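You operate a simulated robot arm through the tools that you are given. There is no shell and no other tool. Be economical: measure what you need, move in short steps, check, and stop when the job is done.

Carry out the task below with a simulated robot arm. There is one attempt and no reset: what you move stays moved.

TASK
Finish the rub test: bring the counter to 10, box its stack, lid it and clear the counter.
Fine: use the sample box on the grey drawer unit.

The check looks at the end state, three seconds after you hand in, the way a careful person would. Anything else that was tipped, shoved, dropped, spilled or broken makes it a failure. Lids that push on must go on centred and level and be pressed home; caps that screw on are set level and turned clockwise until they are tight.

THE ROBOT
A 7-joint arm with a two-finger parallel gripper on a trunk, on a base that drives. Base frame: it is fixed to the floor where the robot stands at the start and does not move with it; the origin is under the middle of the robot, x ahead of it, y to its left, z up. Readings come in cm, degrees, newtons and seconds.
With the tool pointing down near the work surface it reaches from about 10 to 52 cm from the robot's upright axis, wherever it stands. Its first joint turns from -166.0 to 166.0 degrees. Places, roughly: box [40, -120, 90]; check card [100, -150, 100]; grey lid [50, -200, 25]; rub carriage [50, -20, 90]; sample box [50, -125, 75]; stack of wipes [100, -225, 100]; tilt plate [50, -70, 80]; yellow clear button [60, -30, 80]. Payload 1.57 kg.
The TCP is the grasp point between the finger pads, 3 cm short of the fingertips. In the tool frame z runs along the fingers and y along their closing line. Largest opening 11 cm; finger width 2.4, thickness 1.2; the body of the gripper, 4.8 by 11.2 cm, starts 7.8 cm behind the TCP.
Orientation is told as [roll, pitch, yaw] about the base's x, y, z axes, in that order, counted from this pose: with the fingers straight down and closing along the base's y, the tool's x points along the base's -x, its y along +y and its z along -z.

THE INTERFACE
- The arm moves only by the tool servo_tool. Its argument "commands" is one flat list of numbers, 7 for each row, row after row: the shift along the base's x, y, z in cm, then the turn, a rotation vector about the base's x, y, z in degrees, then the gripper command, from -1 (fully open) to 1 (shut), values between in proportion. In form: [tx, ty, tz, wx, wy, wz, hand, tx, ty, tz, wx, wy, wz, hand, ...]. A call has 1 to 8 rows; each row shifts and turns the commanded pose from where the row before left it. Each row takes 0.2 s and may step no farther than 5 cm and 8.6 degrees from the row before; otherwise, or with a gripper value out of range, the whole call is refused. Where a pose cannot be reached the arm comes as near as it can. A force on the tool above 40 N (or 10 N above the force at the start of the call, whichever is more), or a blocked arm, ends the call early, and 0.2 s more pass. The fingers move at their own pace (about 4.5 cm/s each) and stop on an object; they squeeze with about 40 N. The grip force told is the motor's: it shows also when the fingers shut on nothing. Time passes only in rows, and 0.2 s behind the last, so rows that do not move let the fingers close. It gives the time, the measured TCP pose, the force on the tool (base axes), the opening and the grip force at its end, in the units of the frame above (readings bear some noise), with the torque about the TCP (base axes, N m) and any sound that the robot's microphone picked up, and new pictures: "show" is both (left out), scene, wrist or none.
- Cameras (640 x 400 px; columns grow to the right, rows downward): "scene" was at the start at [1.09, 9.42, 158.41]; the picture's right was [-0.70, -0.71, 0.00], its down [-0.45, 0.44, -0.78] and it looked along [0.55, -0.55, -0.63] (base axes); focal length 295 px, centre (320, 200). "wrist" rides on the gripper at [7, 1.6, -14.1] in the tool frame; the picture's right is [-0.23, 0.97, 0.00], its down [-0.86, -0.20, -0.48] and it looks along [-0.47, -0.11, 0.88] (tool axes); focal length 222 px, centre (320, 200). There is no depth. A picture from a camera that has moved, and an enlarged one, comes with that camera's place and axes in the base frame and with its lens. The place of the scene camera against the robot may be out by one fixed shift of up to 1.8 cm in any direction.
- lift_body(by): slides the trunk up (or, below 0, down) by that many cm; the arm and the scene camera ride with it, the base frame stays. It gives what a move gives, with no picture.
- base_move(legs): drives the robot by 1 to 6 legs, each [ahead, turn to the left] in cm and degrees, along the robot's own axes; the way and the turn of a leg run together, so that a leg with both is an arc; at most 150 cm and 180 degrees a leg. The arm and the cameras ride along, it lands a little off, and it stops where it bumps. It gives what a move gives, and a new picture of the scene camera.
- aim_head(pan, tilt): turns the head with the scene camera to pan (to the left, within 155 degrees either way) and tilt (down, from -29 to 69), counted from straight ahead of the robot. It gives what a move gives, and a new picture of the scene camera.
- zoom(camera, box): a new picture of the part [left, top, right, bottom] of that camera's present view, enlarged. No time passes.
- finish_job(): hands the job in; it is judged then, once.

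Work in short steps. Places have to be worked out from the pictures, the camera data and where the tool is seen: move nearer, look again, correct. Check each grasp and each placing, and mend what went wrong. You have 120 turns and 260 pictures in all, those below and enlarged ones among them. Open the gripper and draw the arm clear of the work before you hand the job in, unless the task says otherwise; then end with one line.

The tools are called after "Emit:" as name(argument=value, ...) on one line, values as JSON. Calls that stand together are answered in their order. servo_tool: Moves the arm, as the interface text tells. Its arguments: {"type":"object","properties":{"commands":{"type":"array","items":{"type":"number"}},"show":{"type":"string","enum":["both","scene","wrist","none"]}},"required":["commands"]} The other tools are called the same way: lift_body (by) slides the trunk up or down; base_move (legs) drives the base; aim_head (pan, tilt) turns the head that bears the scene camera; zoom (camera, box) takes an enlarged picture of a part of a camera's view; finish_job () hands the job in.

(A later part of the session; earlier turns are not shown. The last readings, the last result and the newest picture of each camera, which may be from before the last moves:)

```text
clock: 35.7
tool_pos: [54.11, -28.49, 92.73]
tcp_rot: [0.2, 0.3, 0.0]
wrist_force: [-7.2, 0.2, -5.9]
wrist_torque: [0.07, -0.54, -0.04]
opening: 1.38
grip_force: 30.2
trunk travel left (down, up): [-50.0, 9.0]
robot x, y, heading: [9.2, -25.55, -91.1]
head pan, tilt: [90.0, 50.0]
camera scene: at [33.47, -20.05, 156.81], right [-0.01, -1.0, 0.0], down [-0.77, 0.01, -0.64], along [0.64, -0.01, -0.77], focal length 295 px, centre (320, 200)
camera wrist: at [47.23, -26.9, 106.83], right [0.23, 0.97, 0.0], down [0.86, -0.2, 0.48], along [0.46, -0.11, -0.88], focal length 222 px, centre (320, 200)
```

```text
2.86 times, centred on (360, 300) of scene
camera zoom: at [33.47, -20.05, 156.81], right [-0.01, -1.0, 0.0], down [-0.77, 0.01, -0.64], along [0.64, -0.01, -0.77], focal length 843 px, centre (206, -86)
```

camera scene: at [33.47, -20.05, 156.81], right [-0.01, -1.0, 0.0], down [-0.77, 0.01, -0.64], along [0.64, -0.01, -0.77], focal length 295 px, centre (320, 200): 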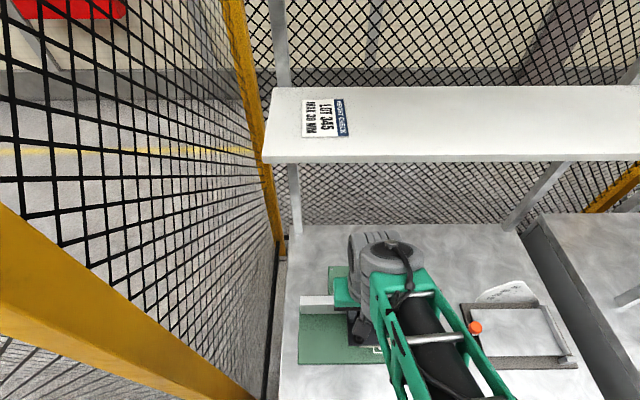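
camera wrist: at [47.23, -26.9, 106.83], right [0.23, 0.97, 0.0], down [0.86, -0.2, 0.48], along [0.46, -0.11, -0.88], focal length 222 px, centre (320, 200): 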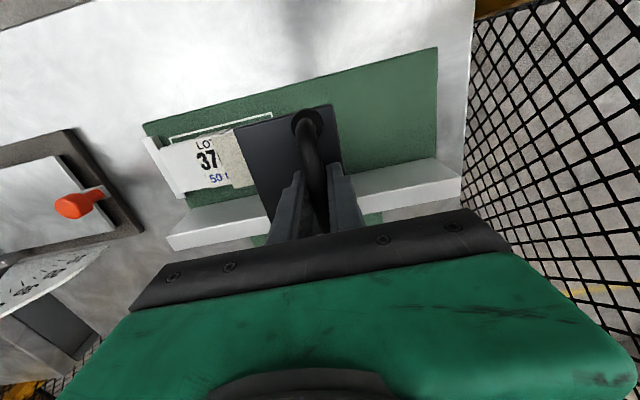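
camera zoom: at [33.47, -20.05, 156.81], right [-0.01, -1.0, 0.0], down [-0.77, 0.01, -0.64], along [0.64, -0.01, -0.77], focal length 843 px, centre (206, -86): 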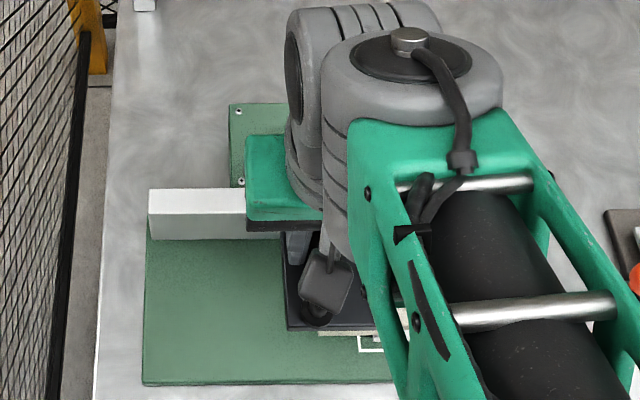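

No resistance; continue toward the right end, listening for any click.

Emit:
servo_tool(commands=[0, -1.5, 0, 0, 0, 0, 1, 0, -1.5, 0, 0, 0, 0, 1, 0, -1.5, 0, 0, 0, 0, 1], show="wrist")

```text
clock: 36.5
tool_pos: [54.1, -32.92, 92.72]
tcp_rot: [0.0, 0.4, -0.1]
wrist_force: [-8.6, -1.4, -17.4]
wrist_torque: [0.02, -0.45, 0.02]
opening: 1.38
grip_force: 30.1
trunk travel left (down, up): [-50.0, 9.0]
robot x, y, heading: [9.1, -25.62, -90.9]
head pan, tilt: [90.0, 50.0]
camera wrist: at [47.24, -31.45, 106.85], right [0.23, 0.97, 0.0], down [0.86, -0.2, 0.47], along [0.46, -0.11, -0.88], focal length 222 px, centre (320, 200)
```

wrist: 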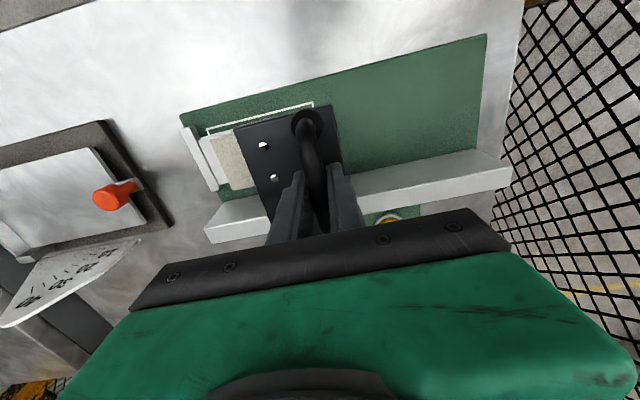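

Continuing, easing down a touch to relieve the vertical force.

Emit:
servo_tool(commands=[0, -1, -0.15, 0, 0, 0, 1, 0, -1, 0, 0, 0, 0, 1], show="wrist")

Emit:
zoom(camera="wrist", box=[150, 60, 390, 240])

```text
clock: 37.1
tool_pos: [54.15, -34.94, 92.71]
tcp_rot: [0.1, -0.1, 0.0]
wrist_force: [-6.2, 5.2, -5.8]
wrist_torque: [-0.03, 0.67, -0.3]
opening: 1.39
grip_force: 30.1
trunk travel left (down, up): [-50.0, 9.0]
robot x, y, heading: [9.33, -25.72, -90.8]
head pan, tilt: [90.0, 50.0]
camera wrist: at [47.18, -33.34, 106.83], right [0.23, 0.97, 0.0], down [0.85, -0.2, 0.48], along [0.47, -0.11, -0.88], focal length 222 px, centre (320, 200)
```

wrist: 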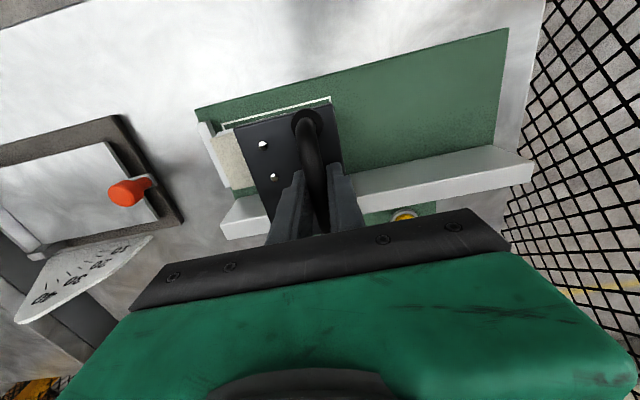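

```text
2.22 times, centred on (270, 150) of wrist
camera zoom: at [47.18, -33.34, 106.83], right [0.23, 0.97, 0.0], down [0.85, -0.2, 0.48], along [0.47, -0.11, -0.88], focal length 494 px, centre (431, 311)
```

zoom: 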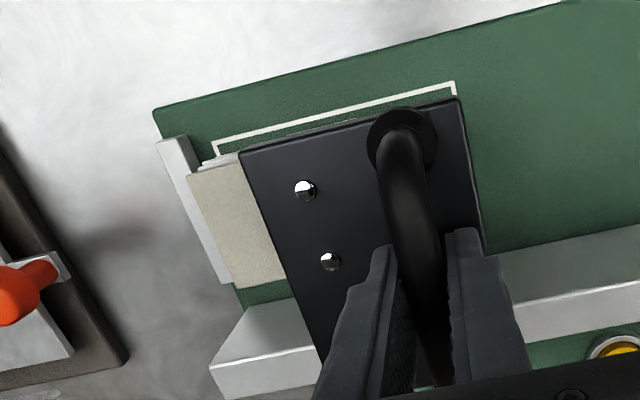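

Pad floats up on guide pins, so it's rubbing. Continue in 0.5 cm steps to feel the stop.

Emit:
servo_tool(commands=[0, -0.5, 0, 0, 0, 0, 1, 0, -0.5, 0, 0, 0, 0, 1], show="scene")

Emit:
zoom(camera="scene", box=[280, 230, 440, 370])

```text
clock: 37.6
tool_pos: [54.02, -34.9, 92.71]
tcp_rot: [0.4, 0.0, 0.6]
wrist_force: [-0.8, 17.2, 0.0]
wrist_torque: [0.0, -0.34, -0.62]
opening: 1.4
grip_force: 31.0
trunk travel left (down, up): [-50.0, 9.0]
robot x, y, heading: [9.64, -25.64, -90.6]
head pan, tilt: [90.0, 50.0]
stopped in row 2: the force on the tool passed its limit at 44 N (the readings are from after the stop); the commanded pose is now the measured one
camera scene: at [33.44, -19.63, 156.84], right [-0.01, -1.0, 0.0], down [-0.77, 0.0, -0.64], along [0.64, -0.01, -0.77], focal length 295 px, centre (320, 200)
```

scene: 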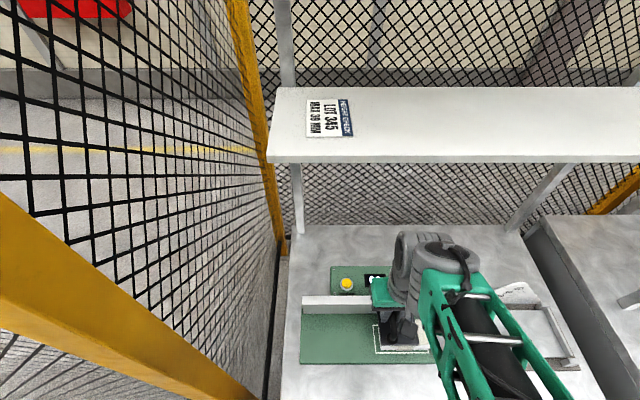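

```text
2.86 times, centred on (360, 300) of scene
camera zoom: at [33.44, -19.63, 156.84], right [-0.01, -1.0, 0.0], down [-0.77, 0.0, -0.64], along [0.64, -0.01, -0.77], focal length 843 px, centre (206, -86)
```

zoom: 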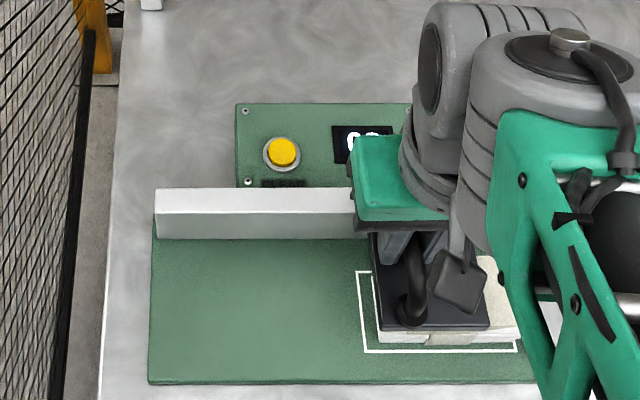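

Hit the far stop at y≈-35. Check the counter digits.

Emit:
zoom(camera="scene", box=[355, 265, 395, 290])

Emit:
servo_tool(commands=[0, 0.5, 0, 0, 0, 0, 1, 0, 2, 0, 0, 0, 0, 1, 0, 2, 0, 0, 0, 0, 1], show="none")

Emit:
servo_tool(commands=[0, 2, 0, 0, 0, 0, 1, 0, 2, 0, 0, 0, 0, 1, 0, 2, 0, 0, 0, 0, 1, 0, 2, 0, 0, 0, 0, 1], show="scene")

Emit:
zoom(camera="scene", box=[280, 230, 440, 370])

```text
16.00 times, centred on (375, 278) of scene
camera zoom: at [33.44, -19.63, 156.84], right [-0.01, -1.0, 0.0], down [-0.77, 0.0, -0.64], along [0.64, -0.01, -0.77], focal length 4722 px, centre (-560, -1040)
```

zoom: 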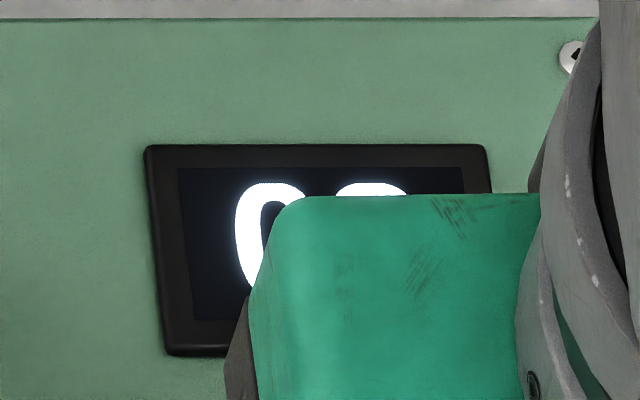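

```text
clock: 38.4
tool_pos: [54.07, -30.79, 92.64]
tcp_rot: [0.4, 0.1, 0.5]
wrist_force: [6.3, 0.5, -4.9]
wrist_torque: [-0.05, -0.6, -0.78]
opening: 1.39
grip_force: 30.1
trunk travel left (down, up): [-50.0, 9.0]
robot x, y, heading: [9.18, -25.9, -90.6]
head pan, tilt: [90.0, 50.0]
```

```text
clock: 39.4
tool_pos: [54.13, -22.83, 92.7]
tcp_rot: [0.4, 0.1, 0.5]
wrist_force: [10.8, 0.8, -5.7]
wrist_torque: [-0.08, -0.35, -0.79]
opening: 1.37
grip_force: 29.7
trunk travel left (down, up): [-50.0, 9.0]
robot x, y, heading: [9.38, -25.77, -90.6]
head pan, tilt: [90.0, 50.0]
camera scene: at [33.67, -19.88, 156.78], right [-0.01, -1.0, 0.0], down [-0.77, 0.01, -0.64], along [0.64, -0.01, -0.77], focal length 295 px, centre (320, 200)
```

scene: 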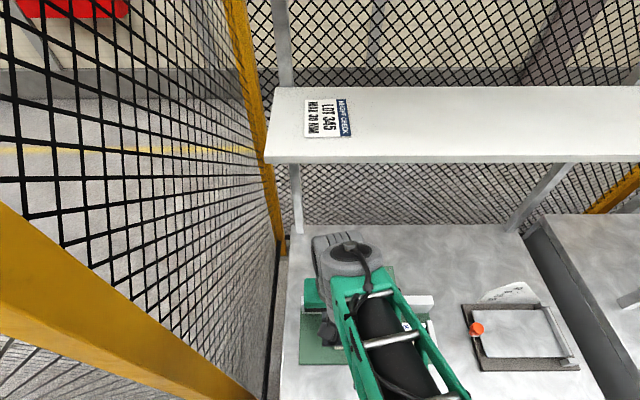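

```text
2.86 times, centred on (360, 300) of scene
camera zoom: at [33.67, -19.88, 156.78], right [-0.01, -1.0, 0.0], down [-0.77, 0.01, -0.64], along [0.64, -0.01, -0.77], focal length 843 px, centre (206, -86)
```

zoom: 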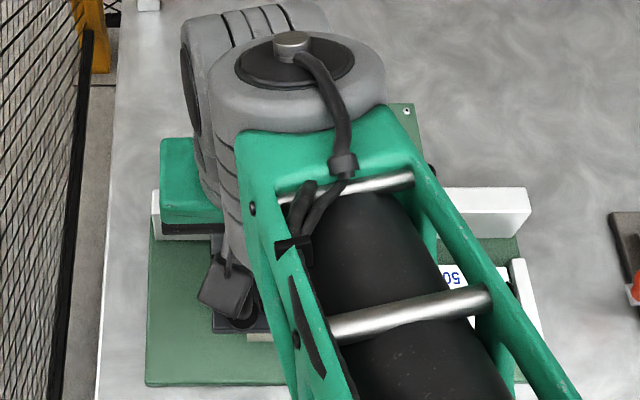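

Return to the left end and read the counter.

Emit:
servo_tool(commands=[0, 1.5, 0, 0, 0, 0, 1, 0, 1, 0, 0, 0, 0, 1, 0, 0.4, 0, 0, 0, 0, 1], show="scene")

Emit:
zoom(camera="scene", box=[340, 250, 420, 300])

Emit:
zoom(camera="wrist", box=[80, 90, 400, 290])

```text
clock: 40.2
tool_pos: [54.1, -19.87, 92.67]
tcp_rot: [0.5, 0.2, 0.4]
wrist_force: [9.1, -5.6, 5.0]
wrist_torque: [0.04, 0.84, -0.67]
opening: 1.39
grip_force: 30.5
trunk travel left (down, up): [-50.0, 9.0]
robot x, y, heading: [9.52, -25.83, -90.4]
head pan, tilt: [90.0, 50.0]
camera scene: at [33.61, -19.98, 156.81], right [-0.01, -1.0, 0.0], down [-0.77, 0.01, -0.64], along [0.64, -0.01, -0.77], focal length 295 px, centre (320, 200)
```

scene: 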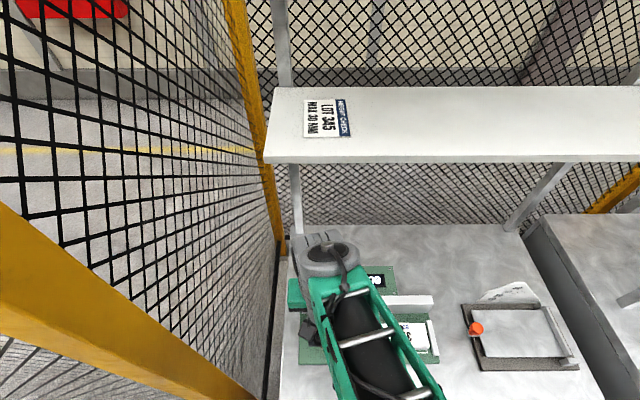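

```text
8.00 times, centred on (380, 275) of scene
camera zoom: at [33.61, -19.98, 156.81], right [-0.01, -1.0, 0.0], down [-0.77, 0.01, -0.64], along [0.64, -0.01, -0.77], focal length 2361 px, centre (-160, -400)
```

zoom: 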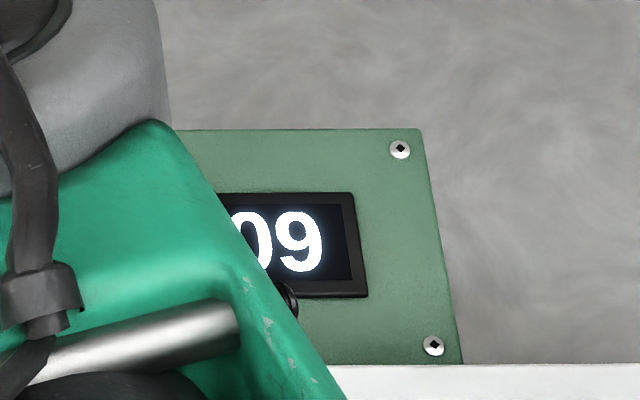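

```text
2.00 times, centred on (240, 190) of wrist
camera zoom: at [47.21, -18.45, 106.85], right [0.22, 0.98, 0.01], down [0.86, -0.2, 0.48], along [0.47, -0.1, -0.88], focal length 444 px, centre (480, 220)
```

zoom: 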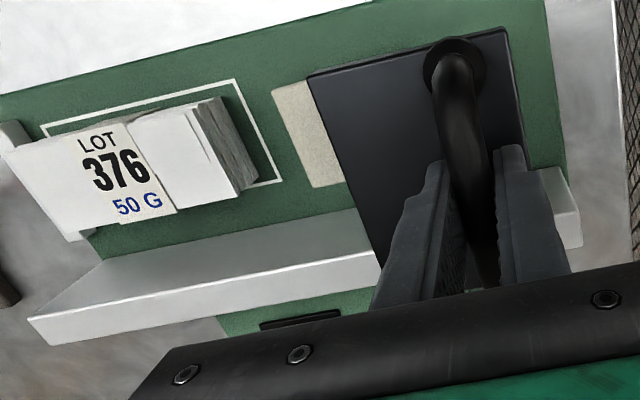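

Counter reads 09 after one cycle and the stack stayed put. One more full cycle, stopping just at the far stop.

Emit:
servo_tool(commands=[0, -2, 0, 0, 0, -0.4, 1, 0, -2, 0, 0, 0, 0, 1, 0, -2, 0, 0, 0, 0, 1, 0, -2, 0, 0, 0, 0, 1, 0, -2, 0, 0, 0, 0, 1, 0, -2, 0, 0, 0, 0, 1, 0, -2, 0, 0, 0, 0, 1, 0, -0.9, 0, 0, 0, 0, 1], show="scene")

Emit:
servo_tool(commands=[0, -0.3, 0, 0, 0, 0, 1], show="none")

Emit:
servo_tool(commands=[0, 2, 0, 0, 0, 0, 1, 0, 2, 0, 0, 0, 0, 1, 0, 2, 0, 0, 0, 0, 1, 0, 2, 0, 0, 0, 0, 1, 0, 2, 0, 0, 0, 0, 1, 0, 2, 0, 0, 0, 0, 1, 0, 2, 0, 0, 0, 0, 1, 0, 1, 0, 0, 0, 0, 1], show="scene")

Emit:
zoom(camera="scene", box=[340, 250, 420, 300])

```text
clock: 42.0
tool_pos: [54.04, -34.71, 92.68]
tcp_rot: [0.4, 0.2, 0.1]
wrist_force: [-0.7, 0.5, 13.6]
wrist_torque: [0.04, -0.01, -0.53]
opening: 1.38
grip_force: 30.4
trunk travel left (down, up): [-50.0, 9.0]
robot x, y, heading: [9.37, -25.68, -90.6]
head pan, tilt: [90.0, 50.0]
camera scene: at [33.41, -19.88, 156.83], right [-0.01, -1.0, 0.0], down [-0.77, 0.01, -0.64], along [0.64, -0.01, -0.77], focal length 295 px, centre (320, 200)
```

scene: 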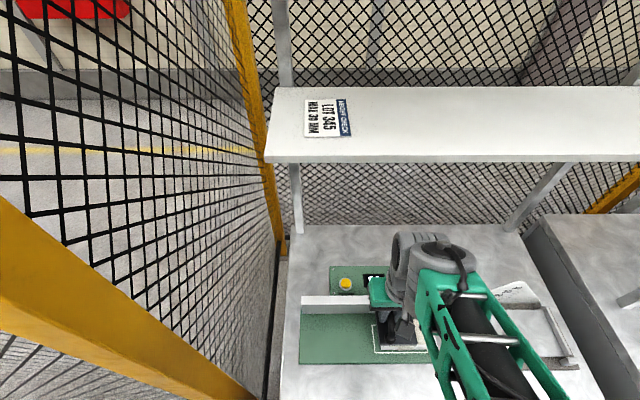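

```text
clock: 42.4
tool_pos: [54.07, -34.95, 92.65]
tcp_rot: [0.4, 0.0, 0.3]
wrist_force: [0.8, 6.8, 11.7]
wrist_torque: [-0.02, 0.42, -0.73]
opening: 1.39
grip_force: 30.6
trunk travel left (down, up): [-50.0, 9.0]
robot x, y, heading: [9.16, -25.41, -90.5]
head pan, tilt: [90.0, 50.0]
```

```text
clock: 44.2
tool_pos: [54.11, -20.13, 92.6]
tcp_rot: [0.4, 0.1, 0.2]
wrist_force: [0.9, 0.1, 0.3]
wrist_torque: [-0.07, -0.83, -0.6]
opening: 1.37
grip_force: 30.3
trunk travel left (down, up): [-50.0, 9.0]
robot x, y, heading: [9.35, -25.96, -90.6]
head pan, tilt: [90.0, 50.0]
camera scene: at [33.5, -19.89, 156.81], right [-0.01, -1.0, 0.0], down [-0.77, 0.01, -0.64], along [0.64, -0.01, -0.77], focal length 295 px, centre (320, 200)
```

scene: 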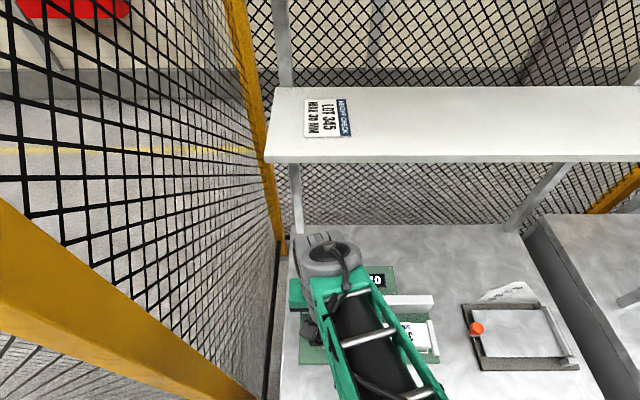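

```text
8.00 times, centred on (380, 275) of scene
camera zoom: at [33.5, -19.89, 156.81], right [-0.01, -1.0, 0.0], down [-0.77, 0.01, -0.64], along [0.64, -0.01, -0.77], focal length 2361 px, centre (-160, -400)
```

zoom: 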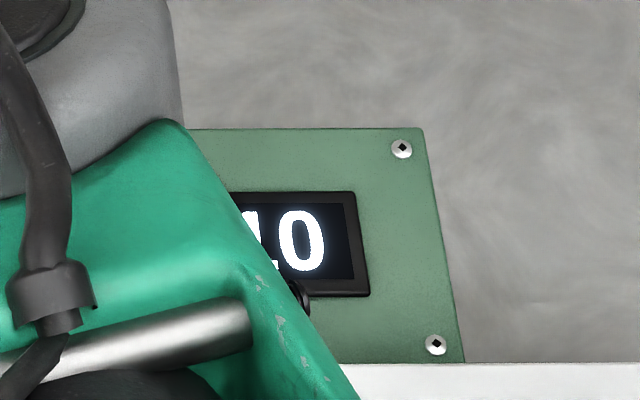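

Counter is at 10. I release the handle and rise, then move over the stack with the tool turned to close along x.

Emit:
servo_tool(commands=[0, 0, 0, 0, 0, 0, 0.1, 0, 0, 0, 0, 0, 0, 0.1, 0, 0, 4, 0, 0, 0, 0.1, 0, 0, 4, 0, 0, 0, 0.1], show="none")

Emit:
servo_tool(commands=[0, -2.5, 0.5, 0, 0, -8.5, -0.4, 0, -2.5, 0.5, 0, 0, -8.5, -0.4, 0, -2.5, 0.5, 0, 0, -8.5, -0.4, 0, -2.5, 0.5, 0, 0, -8.5, -0.4, 0, -2.5, 0.5, 0, 0, -8.5, -0.4, 0, -2.5, 0.5, 0, 0, -8.5, -0.4, 0, -2.4, 0, 0, 0, -8.5, -0.4, 0, -2, 0, 0, 0, -8.5, -0.4], show="none")

Emit:
servo_tool(commands=[0, 0, 0, 0, 0, -8.5, -0.4, 0, 0, 0, 0, 0, -8.5, -0.4, 0, 0, 0, 0, 0, -5.5, -0.4], show="both")

Emit:
zoom(camera="wrist", box=[180, 30, 500, 230])

```text
clock: 45.2
tool_pos: [54.12, -20.16, 100.65]
tcp_rot: [0.4, 0.2, 0.0]
wrist_force: [-1.0, -0.6, -0.3]
wrist_torque: [-0.05, 0.0, 0.02]
opening: 4.97
grip_force: 0.0
trunk travel left (down, up): [-50.0, 9.0]
robot x, y, heading: [9.35, -25.58, -90.4]
head pan, tilt: [90.0, 50.0]
```

```text
clock: 47.0
tool_pos: [54.18, -39.49, 103.72]
tcp_rot: [0.4, 0.1, -68.1]
wrist_force: [1.1, -0.5, 0.3]
wrist_torque: [0.01, 0.01, -0.01]
opening: 7.71
grip_force: 0.1
trunk travel left (down, up): [-50.0, 9.0]
robot x, y, heading: [9.0, -25.64, -90.6]
head pan, tilt: [90.0, 50.0]
```

```text
clock: 47.8
tool_pos: [54.13, -39.57, 103.6]
tcp_rot: [0.4, 0.0, -90.4]
wrist_force: [0.1, 0.5, -0.9]
wrist_torque: [0.0, 0.0, 0.01]
opening: 7.7
grip_force: 0.0
trunk travel left (down, up): [-50.0, 9.0]
robot x, y, heading: [9.38, -25.83, -90.6]
head pan, tilt: [90.0, 50.0]
camera scene: at [33.51, -19.9, 156.81], right [-0.01, -1.0, 0.0], down [-0.77, 0.01, -0.64], along [0.64, -0.01, -0.77], focal length 295 px, centre (320, 200)
camera wrist: at [55.75, -32.51, 117.83], right [0.97, -0.24, 0.01], down [-0.21, -0.85, 0.48], along [-0.11, -0.46, -0.88], focal length 222 px, centre (320, 200)
```

scene: 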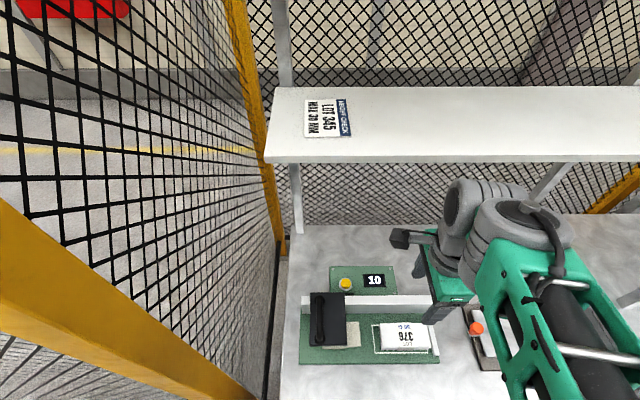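
wrist: 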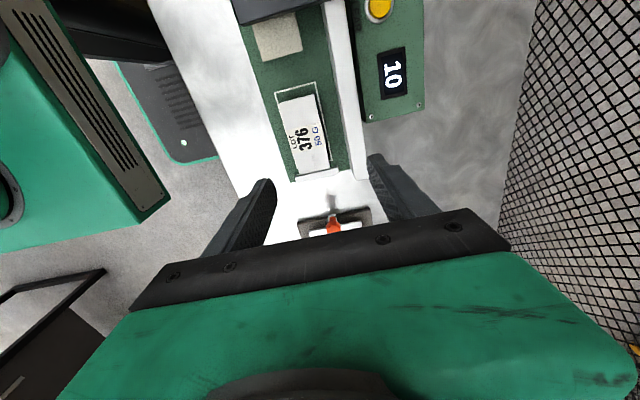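

```text
2.00 times, centred on (340, 130) of wrist
camera zoom: at [55.75, -32.51, 117.83], right [0.97, -0.24, 0.01], down [-0.21, -0.85, 0.48], along [-0.11, -0.46, -0.88], focal length 444 px, centre (280, 340)
```

zoom: 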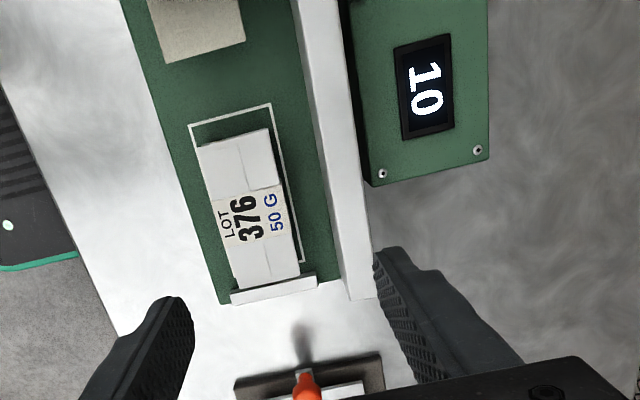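

From the wrist view the stack centre is ≈(51.8,-39.8), 5.5 wide in x, rail face ≈57.5. I centre and descend to z≈90.

Emit:
servo_tool(commands=[-2.3, -0.2, -3, 0, 0, 0, -0.27, 0, 0, -4, 0, 0, 0, -0.27, 0, 0, -4, 0, 0, 0, -0.27, 0, 0, -2.5, -0.4, 0, 0.4, -0.27], show="wrist")

Emit:
zoom(camera="wrist", box=[180, 30, 500, 230])

Emit:
aim_head(pan=75, tilt=52)

```text
clock: 48.8
tool_pos: [51.81, -39.67, 90.08]
tcp_rot: [0.4, -0.4, -90.0]
wrist_force: [-0.7, 0.5, -0.3]
wrist_torque: [0.01, 0.03, -0.01]
opening: 7.0
grip_force: 0.0
trunk travel left (down, up): [-50.0, 9.0]
robot x, y, heading: [9.13, -25.89, -90.5]
head pan, tilt: [90.0, 50.0]
camera wrist: at [53.43, -32.61, 104.22], right [0.97, -0.23, 0.01], down [-0.2, -0.85, 0.48], along [-0.1, -0.47, -0.88], focal length 222 px, centre (320, 200)
```

wrist: 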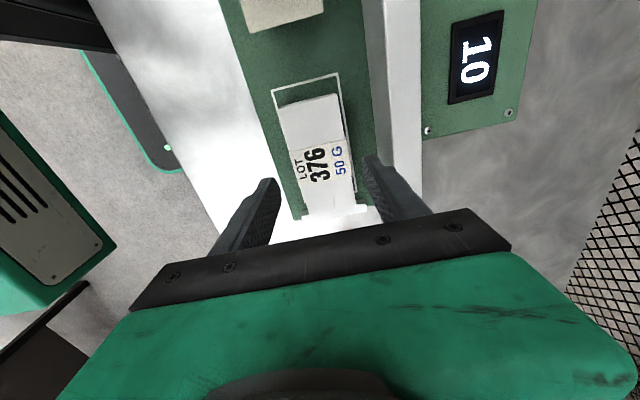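

```text
2.00 times, centred on (340, 130) of wrist
camera zoom: at [53.43, -32.61, 104.22], right [0.97, -0.23, 0.01], down [-0.2, -0.85, 0.48], along [-0.1, -0.47, -0.88], focal length 444 px, centre (280, 340)
```

zoom: 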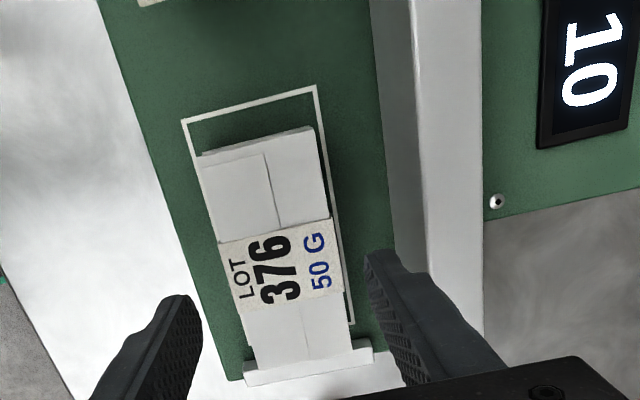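

```text
clock: 49.6
tool_pos: [51.84, -39.73, 90.24]
tcp_rot: [0.3, -0.3, -90.0]
wrist_force: [-1.1, 0.3, 0.9]
wrist_torque: [0.01, -0.03, 0.02]
opening: 6.99
grip_force: 0.0
trunk travel left (down, up): [-50.0, 9.0]
robot x, y, heading: [9.16, -25.59, -90.7]
head pan, tilt: [75.0, 52.0]
camera scene: at [33.04, -21.83, 156.55], right [-0.27, -0.96, 0.0], down [-0.76, 0.21, -0.62], along [0.59, -0.16, -0.79], focal length 295 px, centre (320, 200)
```

scene: 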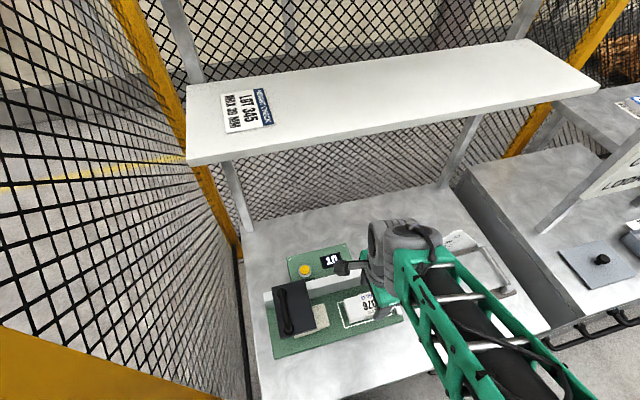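

Stack top ≈ z 82. The alignment looks good (stack centred between fingers); descend straight to TCP z≈84 and recheck.

Emit:
servo_tool(commands=[0, 0, -3, 0, 0.3, 0, -0.27, 0, 0, -3, 0, 0, 0, -0.27], show="both")

Emit:
zoom(camera="wrist", box=[180, 80, 500, 280])

Emit:
zoom(camera="scene", box=[240, 220, 420, 360])

```text
clock: 50.2
tool_pos: [51.96, -39.61, 84.47]
tcp_rot: [0.4, -0.4, -90.0]
wrist_force: [-4.7, 0.4, 28.9]
wrist_torque: [0.39, 1.33, -0.11]
opening: 7.28
grip_force: 1.5
trunk travel left (down, up): [-50.0, 9.0]
robot x, y, heading: [9.35, -25.54, -90.5]
head pan, tilt: [75.0, 52.0]
camera scene: at [32.79, -21.77, 156.66], right [-0.27, -0.96, 0.0], down [-0.76, 0.21, -0.62], along [0.59, -0.17, -0.79], focal length 295 px, centre (320, 200)
camera wrist: at [53.57, -32.52, 98.53], right [0.97, -0.23, 0.01], down [-0.2, -0.85, 0.48], along [-0.1, -0.47, -0.88], focal length 222 px, centre (320, 200)
```

scene: 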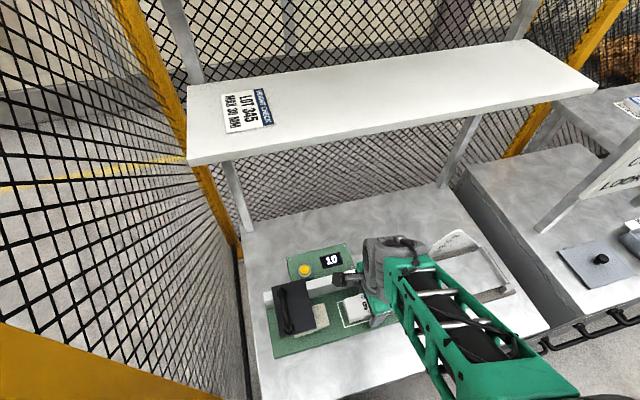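
wrist: 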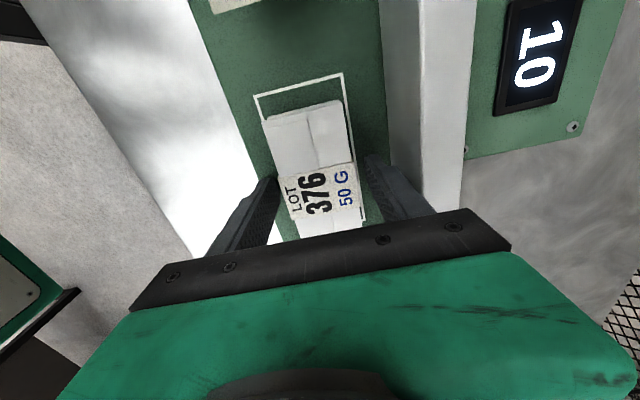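

```text
2.00 times, centred on (340, 180) of wrist
camera zoom: at [53.57, -32.52, 98.53], right [0.97, -0.23, 0.01], down [-0.2, -0.85, 0.48], along [-0.1, -0.47, -0.88], focal length 444 px, centre (280, 240)
```

zoom: 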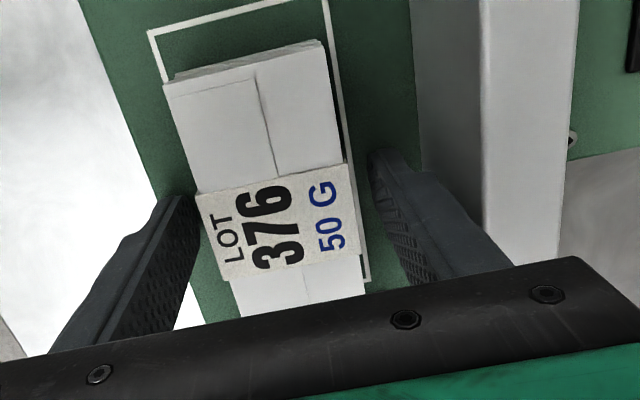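

```text
2.86 times, centred on (330, 290) of scene
camera zoom: at [32.79, -21.77, 156.66], right [-0.27, -0.96, 0.0], down [-0.76, 0.21, -0.62], along [0.59, -0.17, -0.79], focal length 843 px, centre (291, -57)
```

zoom: 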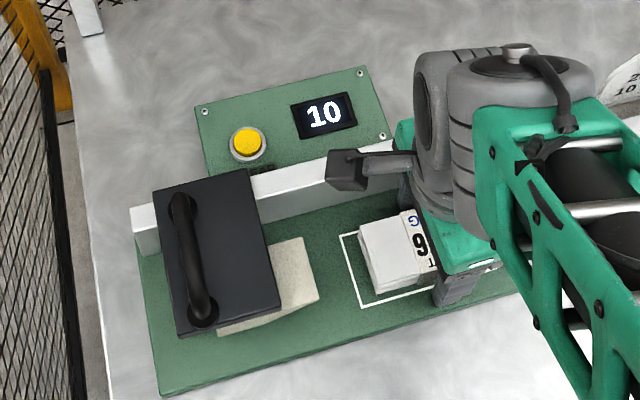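

Fingertips touched the green base plate (z≈81.5), straddling the stack. Raise 0.4 and close.

Emit:
servo_tool(commands=[0, 0, 0.6, 0, 0, 0, -0.27, 0, 0, 0, 0, 0, 0, 0, 0, 0, 0, 0, 0, 0, 0.5, 0, 0, 0, 0, 0, 0, 0.5, 0, 0, 0, 0, 0, 0, 0.5], show="wrist")

Emit:
zoom(camera="wrist", box=[180, 80, 500, 280])

```text
clock: 51.4
tool_pos: [51.88, -39.53, 84.75]
tcp_rot: [0.2, -0.4, -90.1]
wrist_force: [0.4, -0.2, -0.2]
wrist_torque: [-0.04, 0.02, -0.02]
opening: 5.1
grip_force: 38.4
trunk travel left (down, up): [-50.0, 9.0]
robot x, y, heading: [8.99, -25.82, -90.5]
head pan, tilt: [75.0, 52.0]
camera wrist: at [53.6, -32.56, 98.79], right [0.97, -0.23, 0.0], down [-0.2, -0.85, 0.48], along [-0.11, -0.47, -0.88], focal length 222 px, centre (320, 200)
```

wrist: 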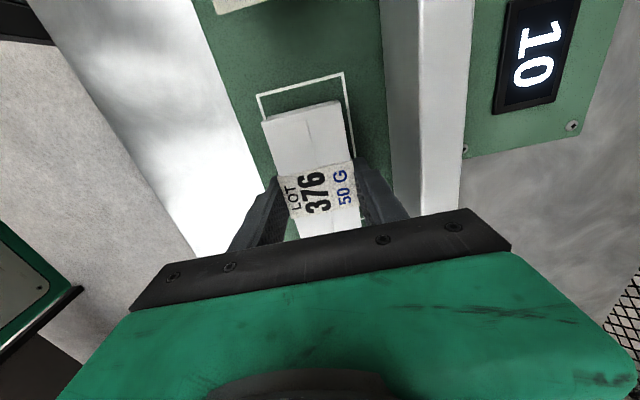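

```text
2.00 times, centred on (340, 180) of wrist
camera zoom: at [53.6, -32.56, 98.79], right [0.97, -0.23, 0.0], down [-0.2, -0.85, 0.48], along [-0.11, -0.47, -0.88], focal length 444 px, centre (280, 240)
```

zoom: 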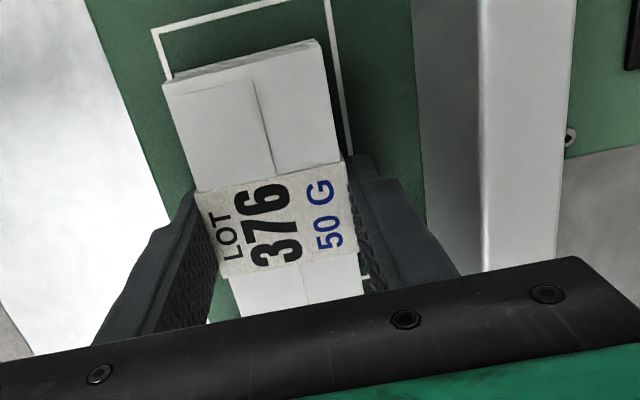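

Good grip (5.1 cm, 38 N). Lift slowly, then draw the arm in.

Emit:
servo_tool(commands=[0, 0, 1, 0, 0, 0, 0.5, 0, 0, 2, 0, 0, 0, 0.5, 0, 0, 4, 0, 0, 0, 0.5, 0, 0, 4, 0, 0, 0, 0.5, 0, 0, 4, 0, 0, 0, 0.5, 0, 0, 4, 0, 0, 0, 0.5, 0, 0, 4, 0, 0, 0, 0.5], show="wrist")

Emit:
servo_tool(commands=[-4, 0, 1, 0, 0, 0, 0.5, -4, 0, 1, 0, 0, 0, 0.5, -4, 0, 1, 0, 0, 0, 0.5, -4, 0, 1, 0, 0, 0, 0.5], show="scene")

```text
clock: 53.0
tool_pos: [51.71, -39.69, 107.77]
tcp_rot: [0.1, -0.4, -89.9]
wrist_force: [-0.1, -0.1, -0.8]
wrist_torque: [0.01, -0.01, -0.01]
opening: 5.09
grip_force: 39.5
trunk travel left (down, up): [-50.0, 9.0]
robot x, y, heading: [9.48, -25.8, -90.8]
head pan, tilt: [75.0, 52.0]
camera wrist: at [53.36, -32.57, 121.9], right [0.97, -0.23, 0.0], down [-0.2, -0.85, 0.48], along [-0.11, -0.47, -0.88], focal length 222 px, centre (320, 200)
```

wrist: 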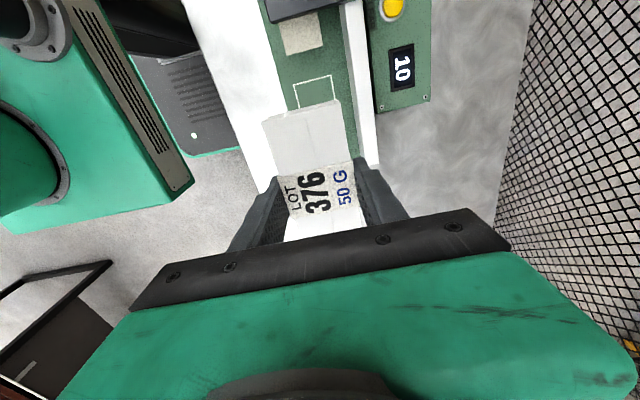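

```text
clock: 54.0
tool_pos: [35.92, -39.44, 111.87]
tcp_rot: [0.1, -0.4, -90.0]
wrist_force: [-0.9, 0.2, -1.2]
wrist_torque: [-0.03, -0.02, -0.04]
opening: 5.11
grip_force: 40.2
trunk travel left (down, up): [-50.0, 9.0]
robot x, y, heading: [9.43, -26.1, -90.5]
head pan, tilt: [75.0, 52.0]
camera scene: at [32.97, -21.83, 156.56], right [-0.27, -0.96, 0.0], down [-0.76, 0.21, -0.62], along [0.59, -0.17, -0.79], focal length 295 px, centre (320, 200)
```

scene: 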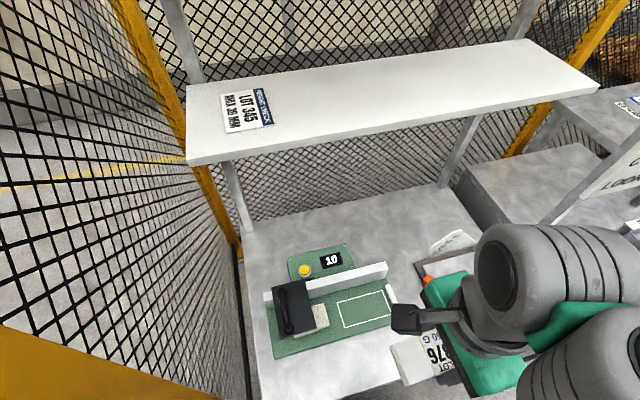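

Stack is secure. Drive forward along the benches with a slight outward S-curve to clear the drawer handles.

Emit:
base_move(legs=[[40, -10], [40, 10]])

Emit:
aim_head(pan=75, tilt=55)

```text
clock: 58.6
tool_pos: [27.98, -120.14, 111.81]
tcp_rot: [0.1, -0.4, -90.3]
wrist_force: [-0.1, 0.0, -1.4]
wrist_torque: [-0.01, 0.01, 0.02]
opening: 5.11
grip_force: 39.8
trunk travel left (down, up): [-50.0, 9.0]
robot x, y, heading: [1.59, -106.35, -91.0]
head pan, tilt: [75.0, 52.0]
camera scene: at [25.12, -102.51, 156.55], right [-0.27, -0.96, 0.0], down [-0.76, 0.22, -0.62], along [0.59, -0.17, -0.79], focal length 295 px, centre (320, 200)
```

scene: 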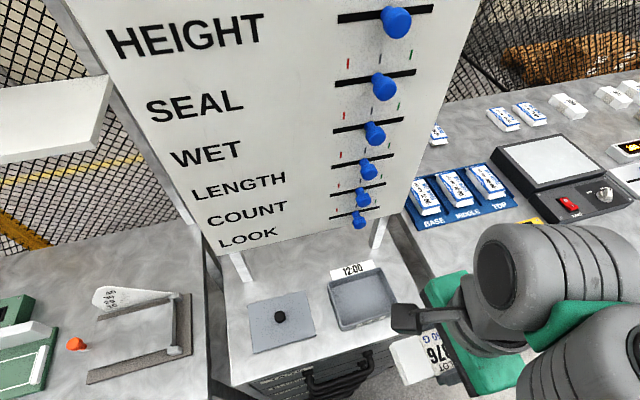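

```text
clock: 59.2
tool_pos: [28.0, -120.17, 111.88]
tcp_rot: [0.1, -0.4, -90.2]
wrist_force: [0.5, -0.7, -0.8]
wrist_torque: [-0.01, 0.01, -0.01]
opening: 5.1
grip_force: 39.7
trunk travel left (down, up): [-50.0, 9.0]
robot x, y, heading: [1.24, -105.91, -90.5]
head pan, tilt: [75.0, 55.0]
camera scene: at [24.83, -102.41, 156.17], right [-0.27, -0.96, 0.0], down [-0.79, 0.22, -0.57], along [0.55, -0.16, -0.82], focal length 295 px, centre (320, 200)
```

scene: 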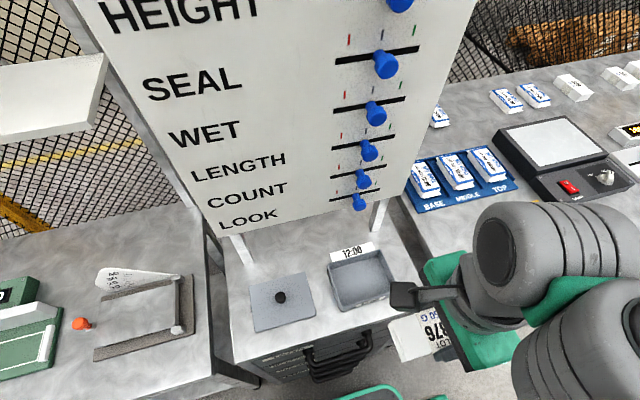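

Zoom on the box and lid, and on the board's knobs.

Emit:
zoom(camera="scene", box=[220, 220, 420, 345])

Emit:
zoom(camera="scene", box=[310, 30, 470, 230])

```text
3.20 times, centred on (320, 282) of scene
camera zoom: at [24.83, -102.41, 156.17], right [-0.27, -0.96, 0.0], down [-0.79, 0.22, -0.57], along [0.55, -0.16, -0.82], focal length 944 px, centre (320, -64)
```

zoom: 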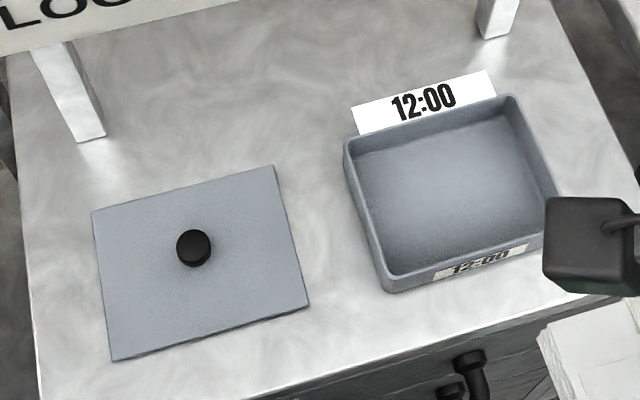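

```text
2.00 times, centred on (390, 130) of scene
camera zoom: at [24.83, -102.41, 156.17], right [-0.27, -0.96, 0.0], down [-0.79, 0.22, -0.57], along [0.55, -0.16, -0.82], focal length 590 px, centre (180, 340)
```

zoom: 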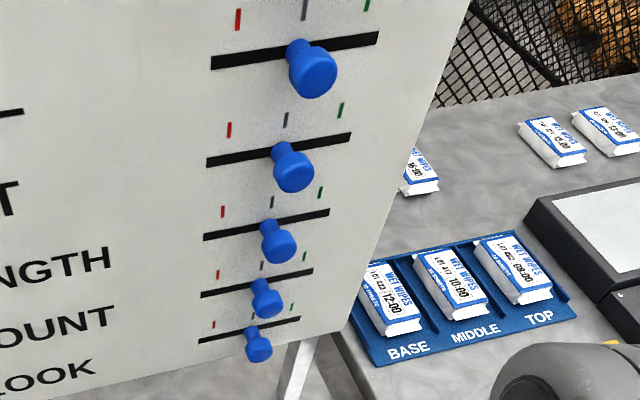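

The lid (≈14×11) matches the box; box rim centre ≈(45,-119). I move the arm partway out over the drawer unit for a wrist view, staying well off the board knobs (x≈54).

Emit:
servo_tool(commands=[4, 3, 0, 0, 0, 0.3, 0.5, 4, 3, 0, 0, 0, 0, 0.5, 2, 4, 0, 0, 0, 0, 0.5], show="both")

Emit:
zoom(camera="wrist", box=[200, 60, 480, 235])

```text
clock: 60.0
tool_pos: [38.12, -110.19, 111.81]
tcp_rot: [0.0, -0.3, -90.1]
wrist_force: [0.0, 0.8, -0.7]
wrist_torque: [0.01, 0.0, -0.04]
opening: 5.09
grip_force: 39.6
trunk travel left (down, up): [-50.0, 9.0]
robot x, y, heading: [1.24, -106.23, -90.7]
head pan, tilt: [75.0, 55.0]
camera scene: at [24.87, -102.38, 156.16], right [-0.27, -0.96, 0.0], down [-0.79, 0.22, -0.57], along [0.55, -0.16, -0.82], focal length 295 px, centre (320, 200)
camera wrist: at [39.77, -103.04, 125.84], right [0.97, -0.23, 0.0], down [-0.2, -0.85, 0.48], along [-0.11, -0.47, -0.88], focal length 222 px, centre (320, 200)
```

scene: 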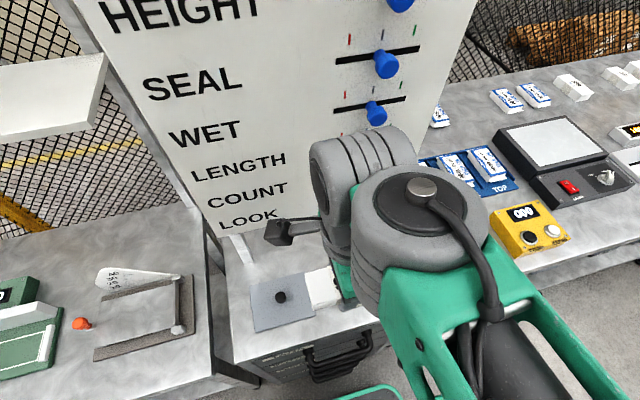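
wrist: 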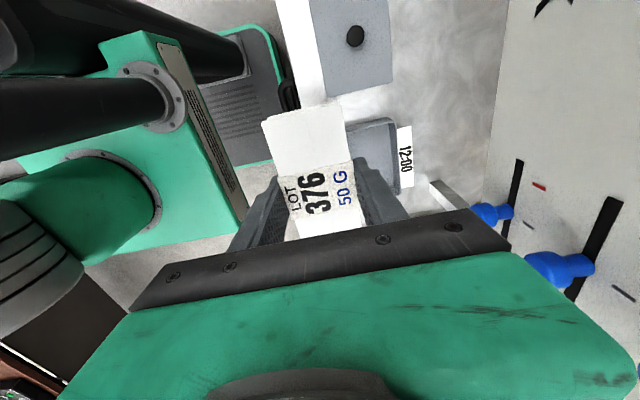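

```text
2.29 times, centred on (340, 148) of wrist
camera zoom: at [39.77, -103.04, 125.84], right [0.97, -0.23, 0.0], down [-0.2, -0.85, 0.48], along [-0.11, -0.47, -0.88], focal length 508 px, centre (274, 320)
```

zoom: 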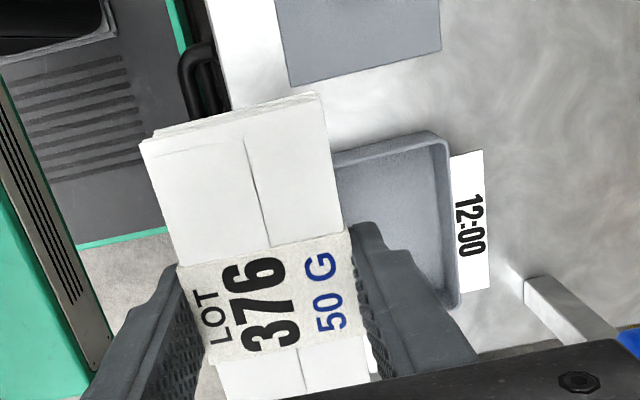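

Knob tips are at x≈53, z≥104, y≈-119. I approach x≈43 with the tool leaned ~12° so the wrist stays on the robot side, down to z≈99.

Emit:
servo_tool(commands=[0, -2, 0, 0, -6, 0, 0.5, 0, -2, 0, 0, -6, 0, 0.5, 1, -2, -2, 0, 0, 0, 0.5, 2, -1.9, -3, 0, 0, 0, 0.5, 1.5, 0, -4, 0, 0, 0, 0.5, 0, 0, -4, 0, 0, 0, 0.5], show="both")

Emit:
zoom(camera="wrist", box=[200, 60, 480, 235])

Emit:
zoom(camera="scene", box=[240, 160, 480, 310])

```text
clock: 61.5
tool_pos: [42.59, -118.03, 98.77]
tcp_rot: [12.3, -0.4, -90.0]
wrist_force: [-0.4, 0.3, -0.5]
wrist_torque: [0.01, 0.0, 0.0]
opening: 5.09
grip_force: 39.5
trunk travel left (down, up): [-50.0, 9.0]
robot x, y, heading: [1.51, -106.32, -91.0]
head pan, tilt: [75.0, 55.0]
camera scene: at [24.87, -102.4, 156.16], right [-0.27, -0.96, 0.0], down [-0.79, 0.22, -0.57], along [0.55, -0.16, -0.82], focal length 295 px, centre (320, 200)
camera wrist: at [41.25, -111.0, 112.91], right [0.95, -0.23, 0.21], down [-0.3, -0.85, 0.43], along [0.08, -0.47, -0.88], focal length 222 px, centre (320, 200)
```

scene: 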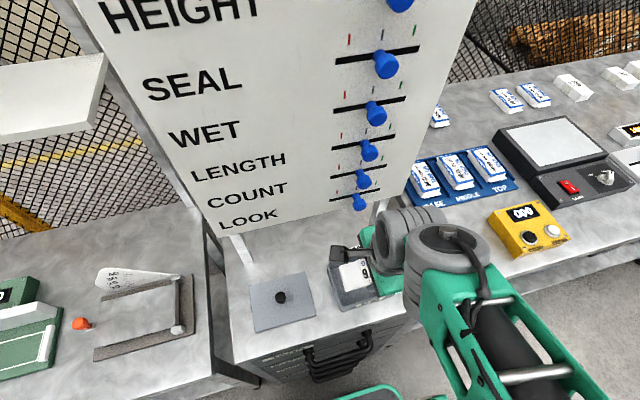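
wrist: 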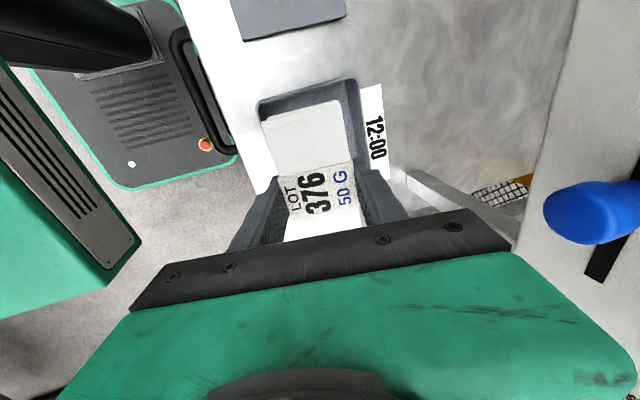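

```text
2.29 times, centred on (340, 148) of wrist
camera zoom: at [41.25, -111.0, 112.91], right [0.95, -0.23, 0.21], down [-0.3, -0.85, 0.43], along [0.08, -0.47, -0.88], focal length 508 px, centre (274, 320)
```

zoom: 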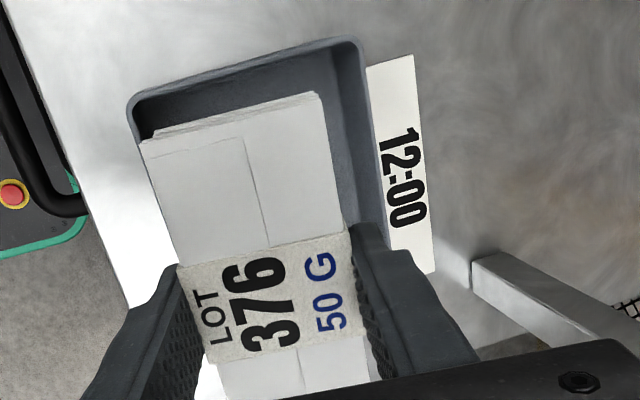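

```text
2.67 times, centred on (360, 235) of scene
camera zoom: at [24.87, -102.4, 156.16], right [-0.27, -0.96, 0.0], down [-0.79, 0.22, -0.57], along [0.55, -0.16, -0.82], focal length 787 px, centre (213, 107)
```

zoom: 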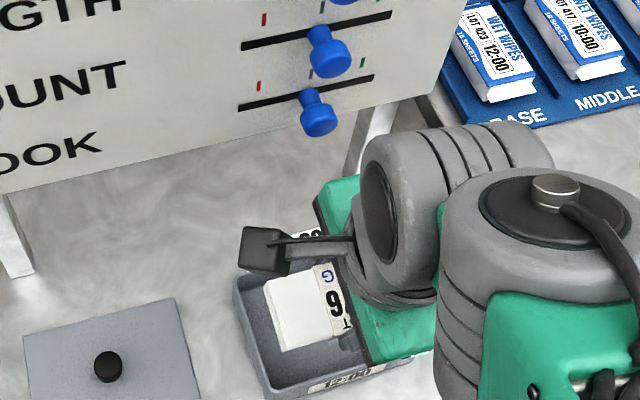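

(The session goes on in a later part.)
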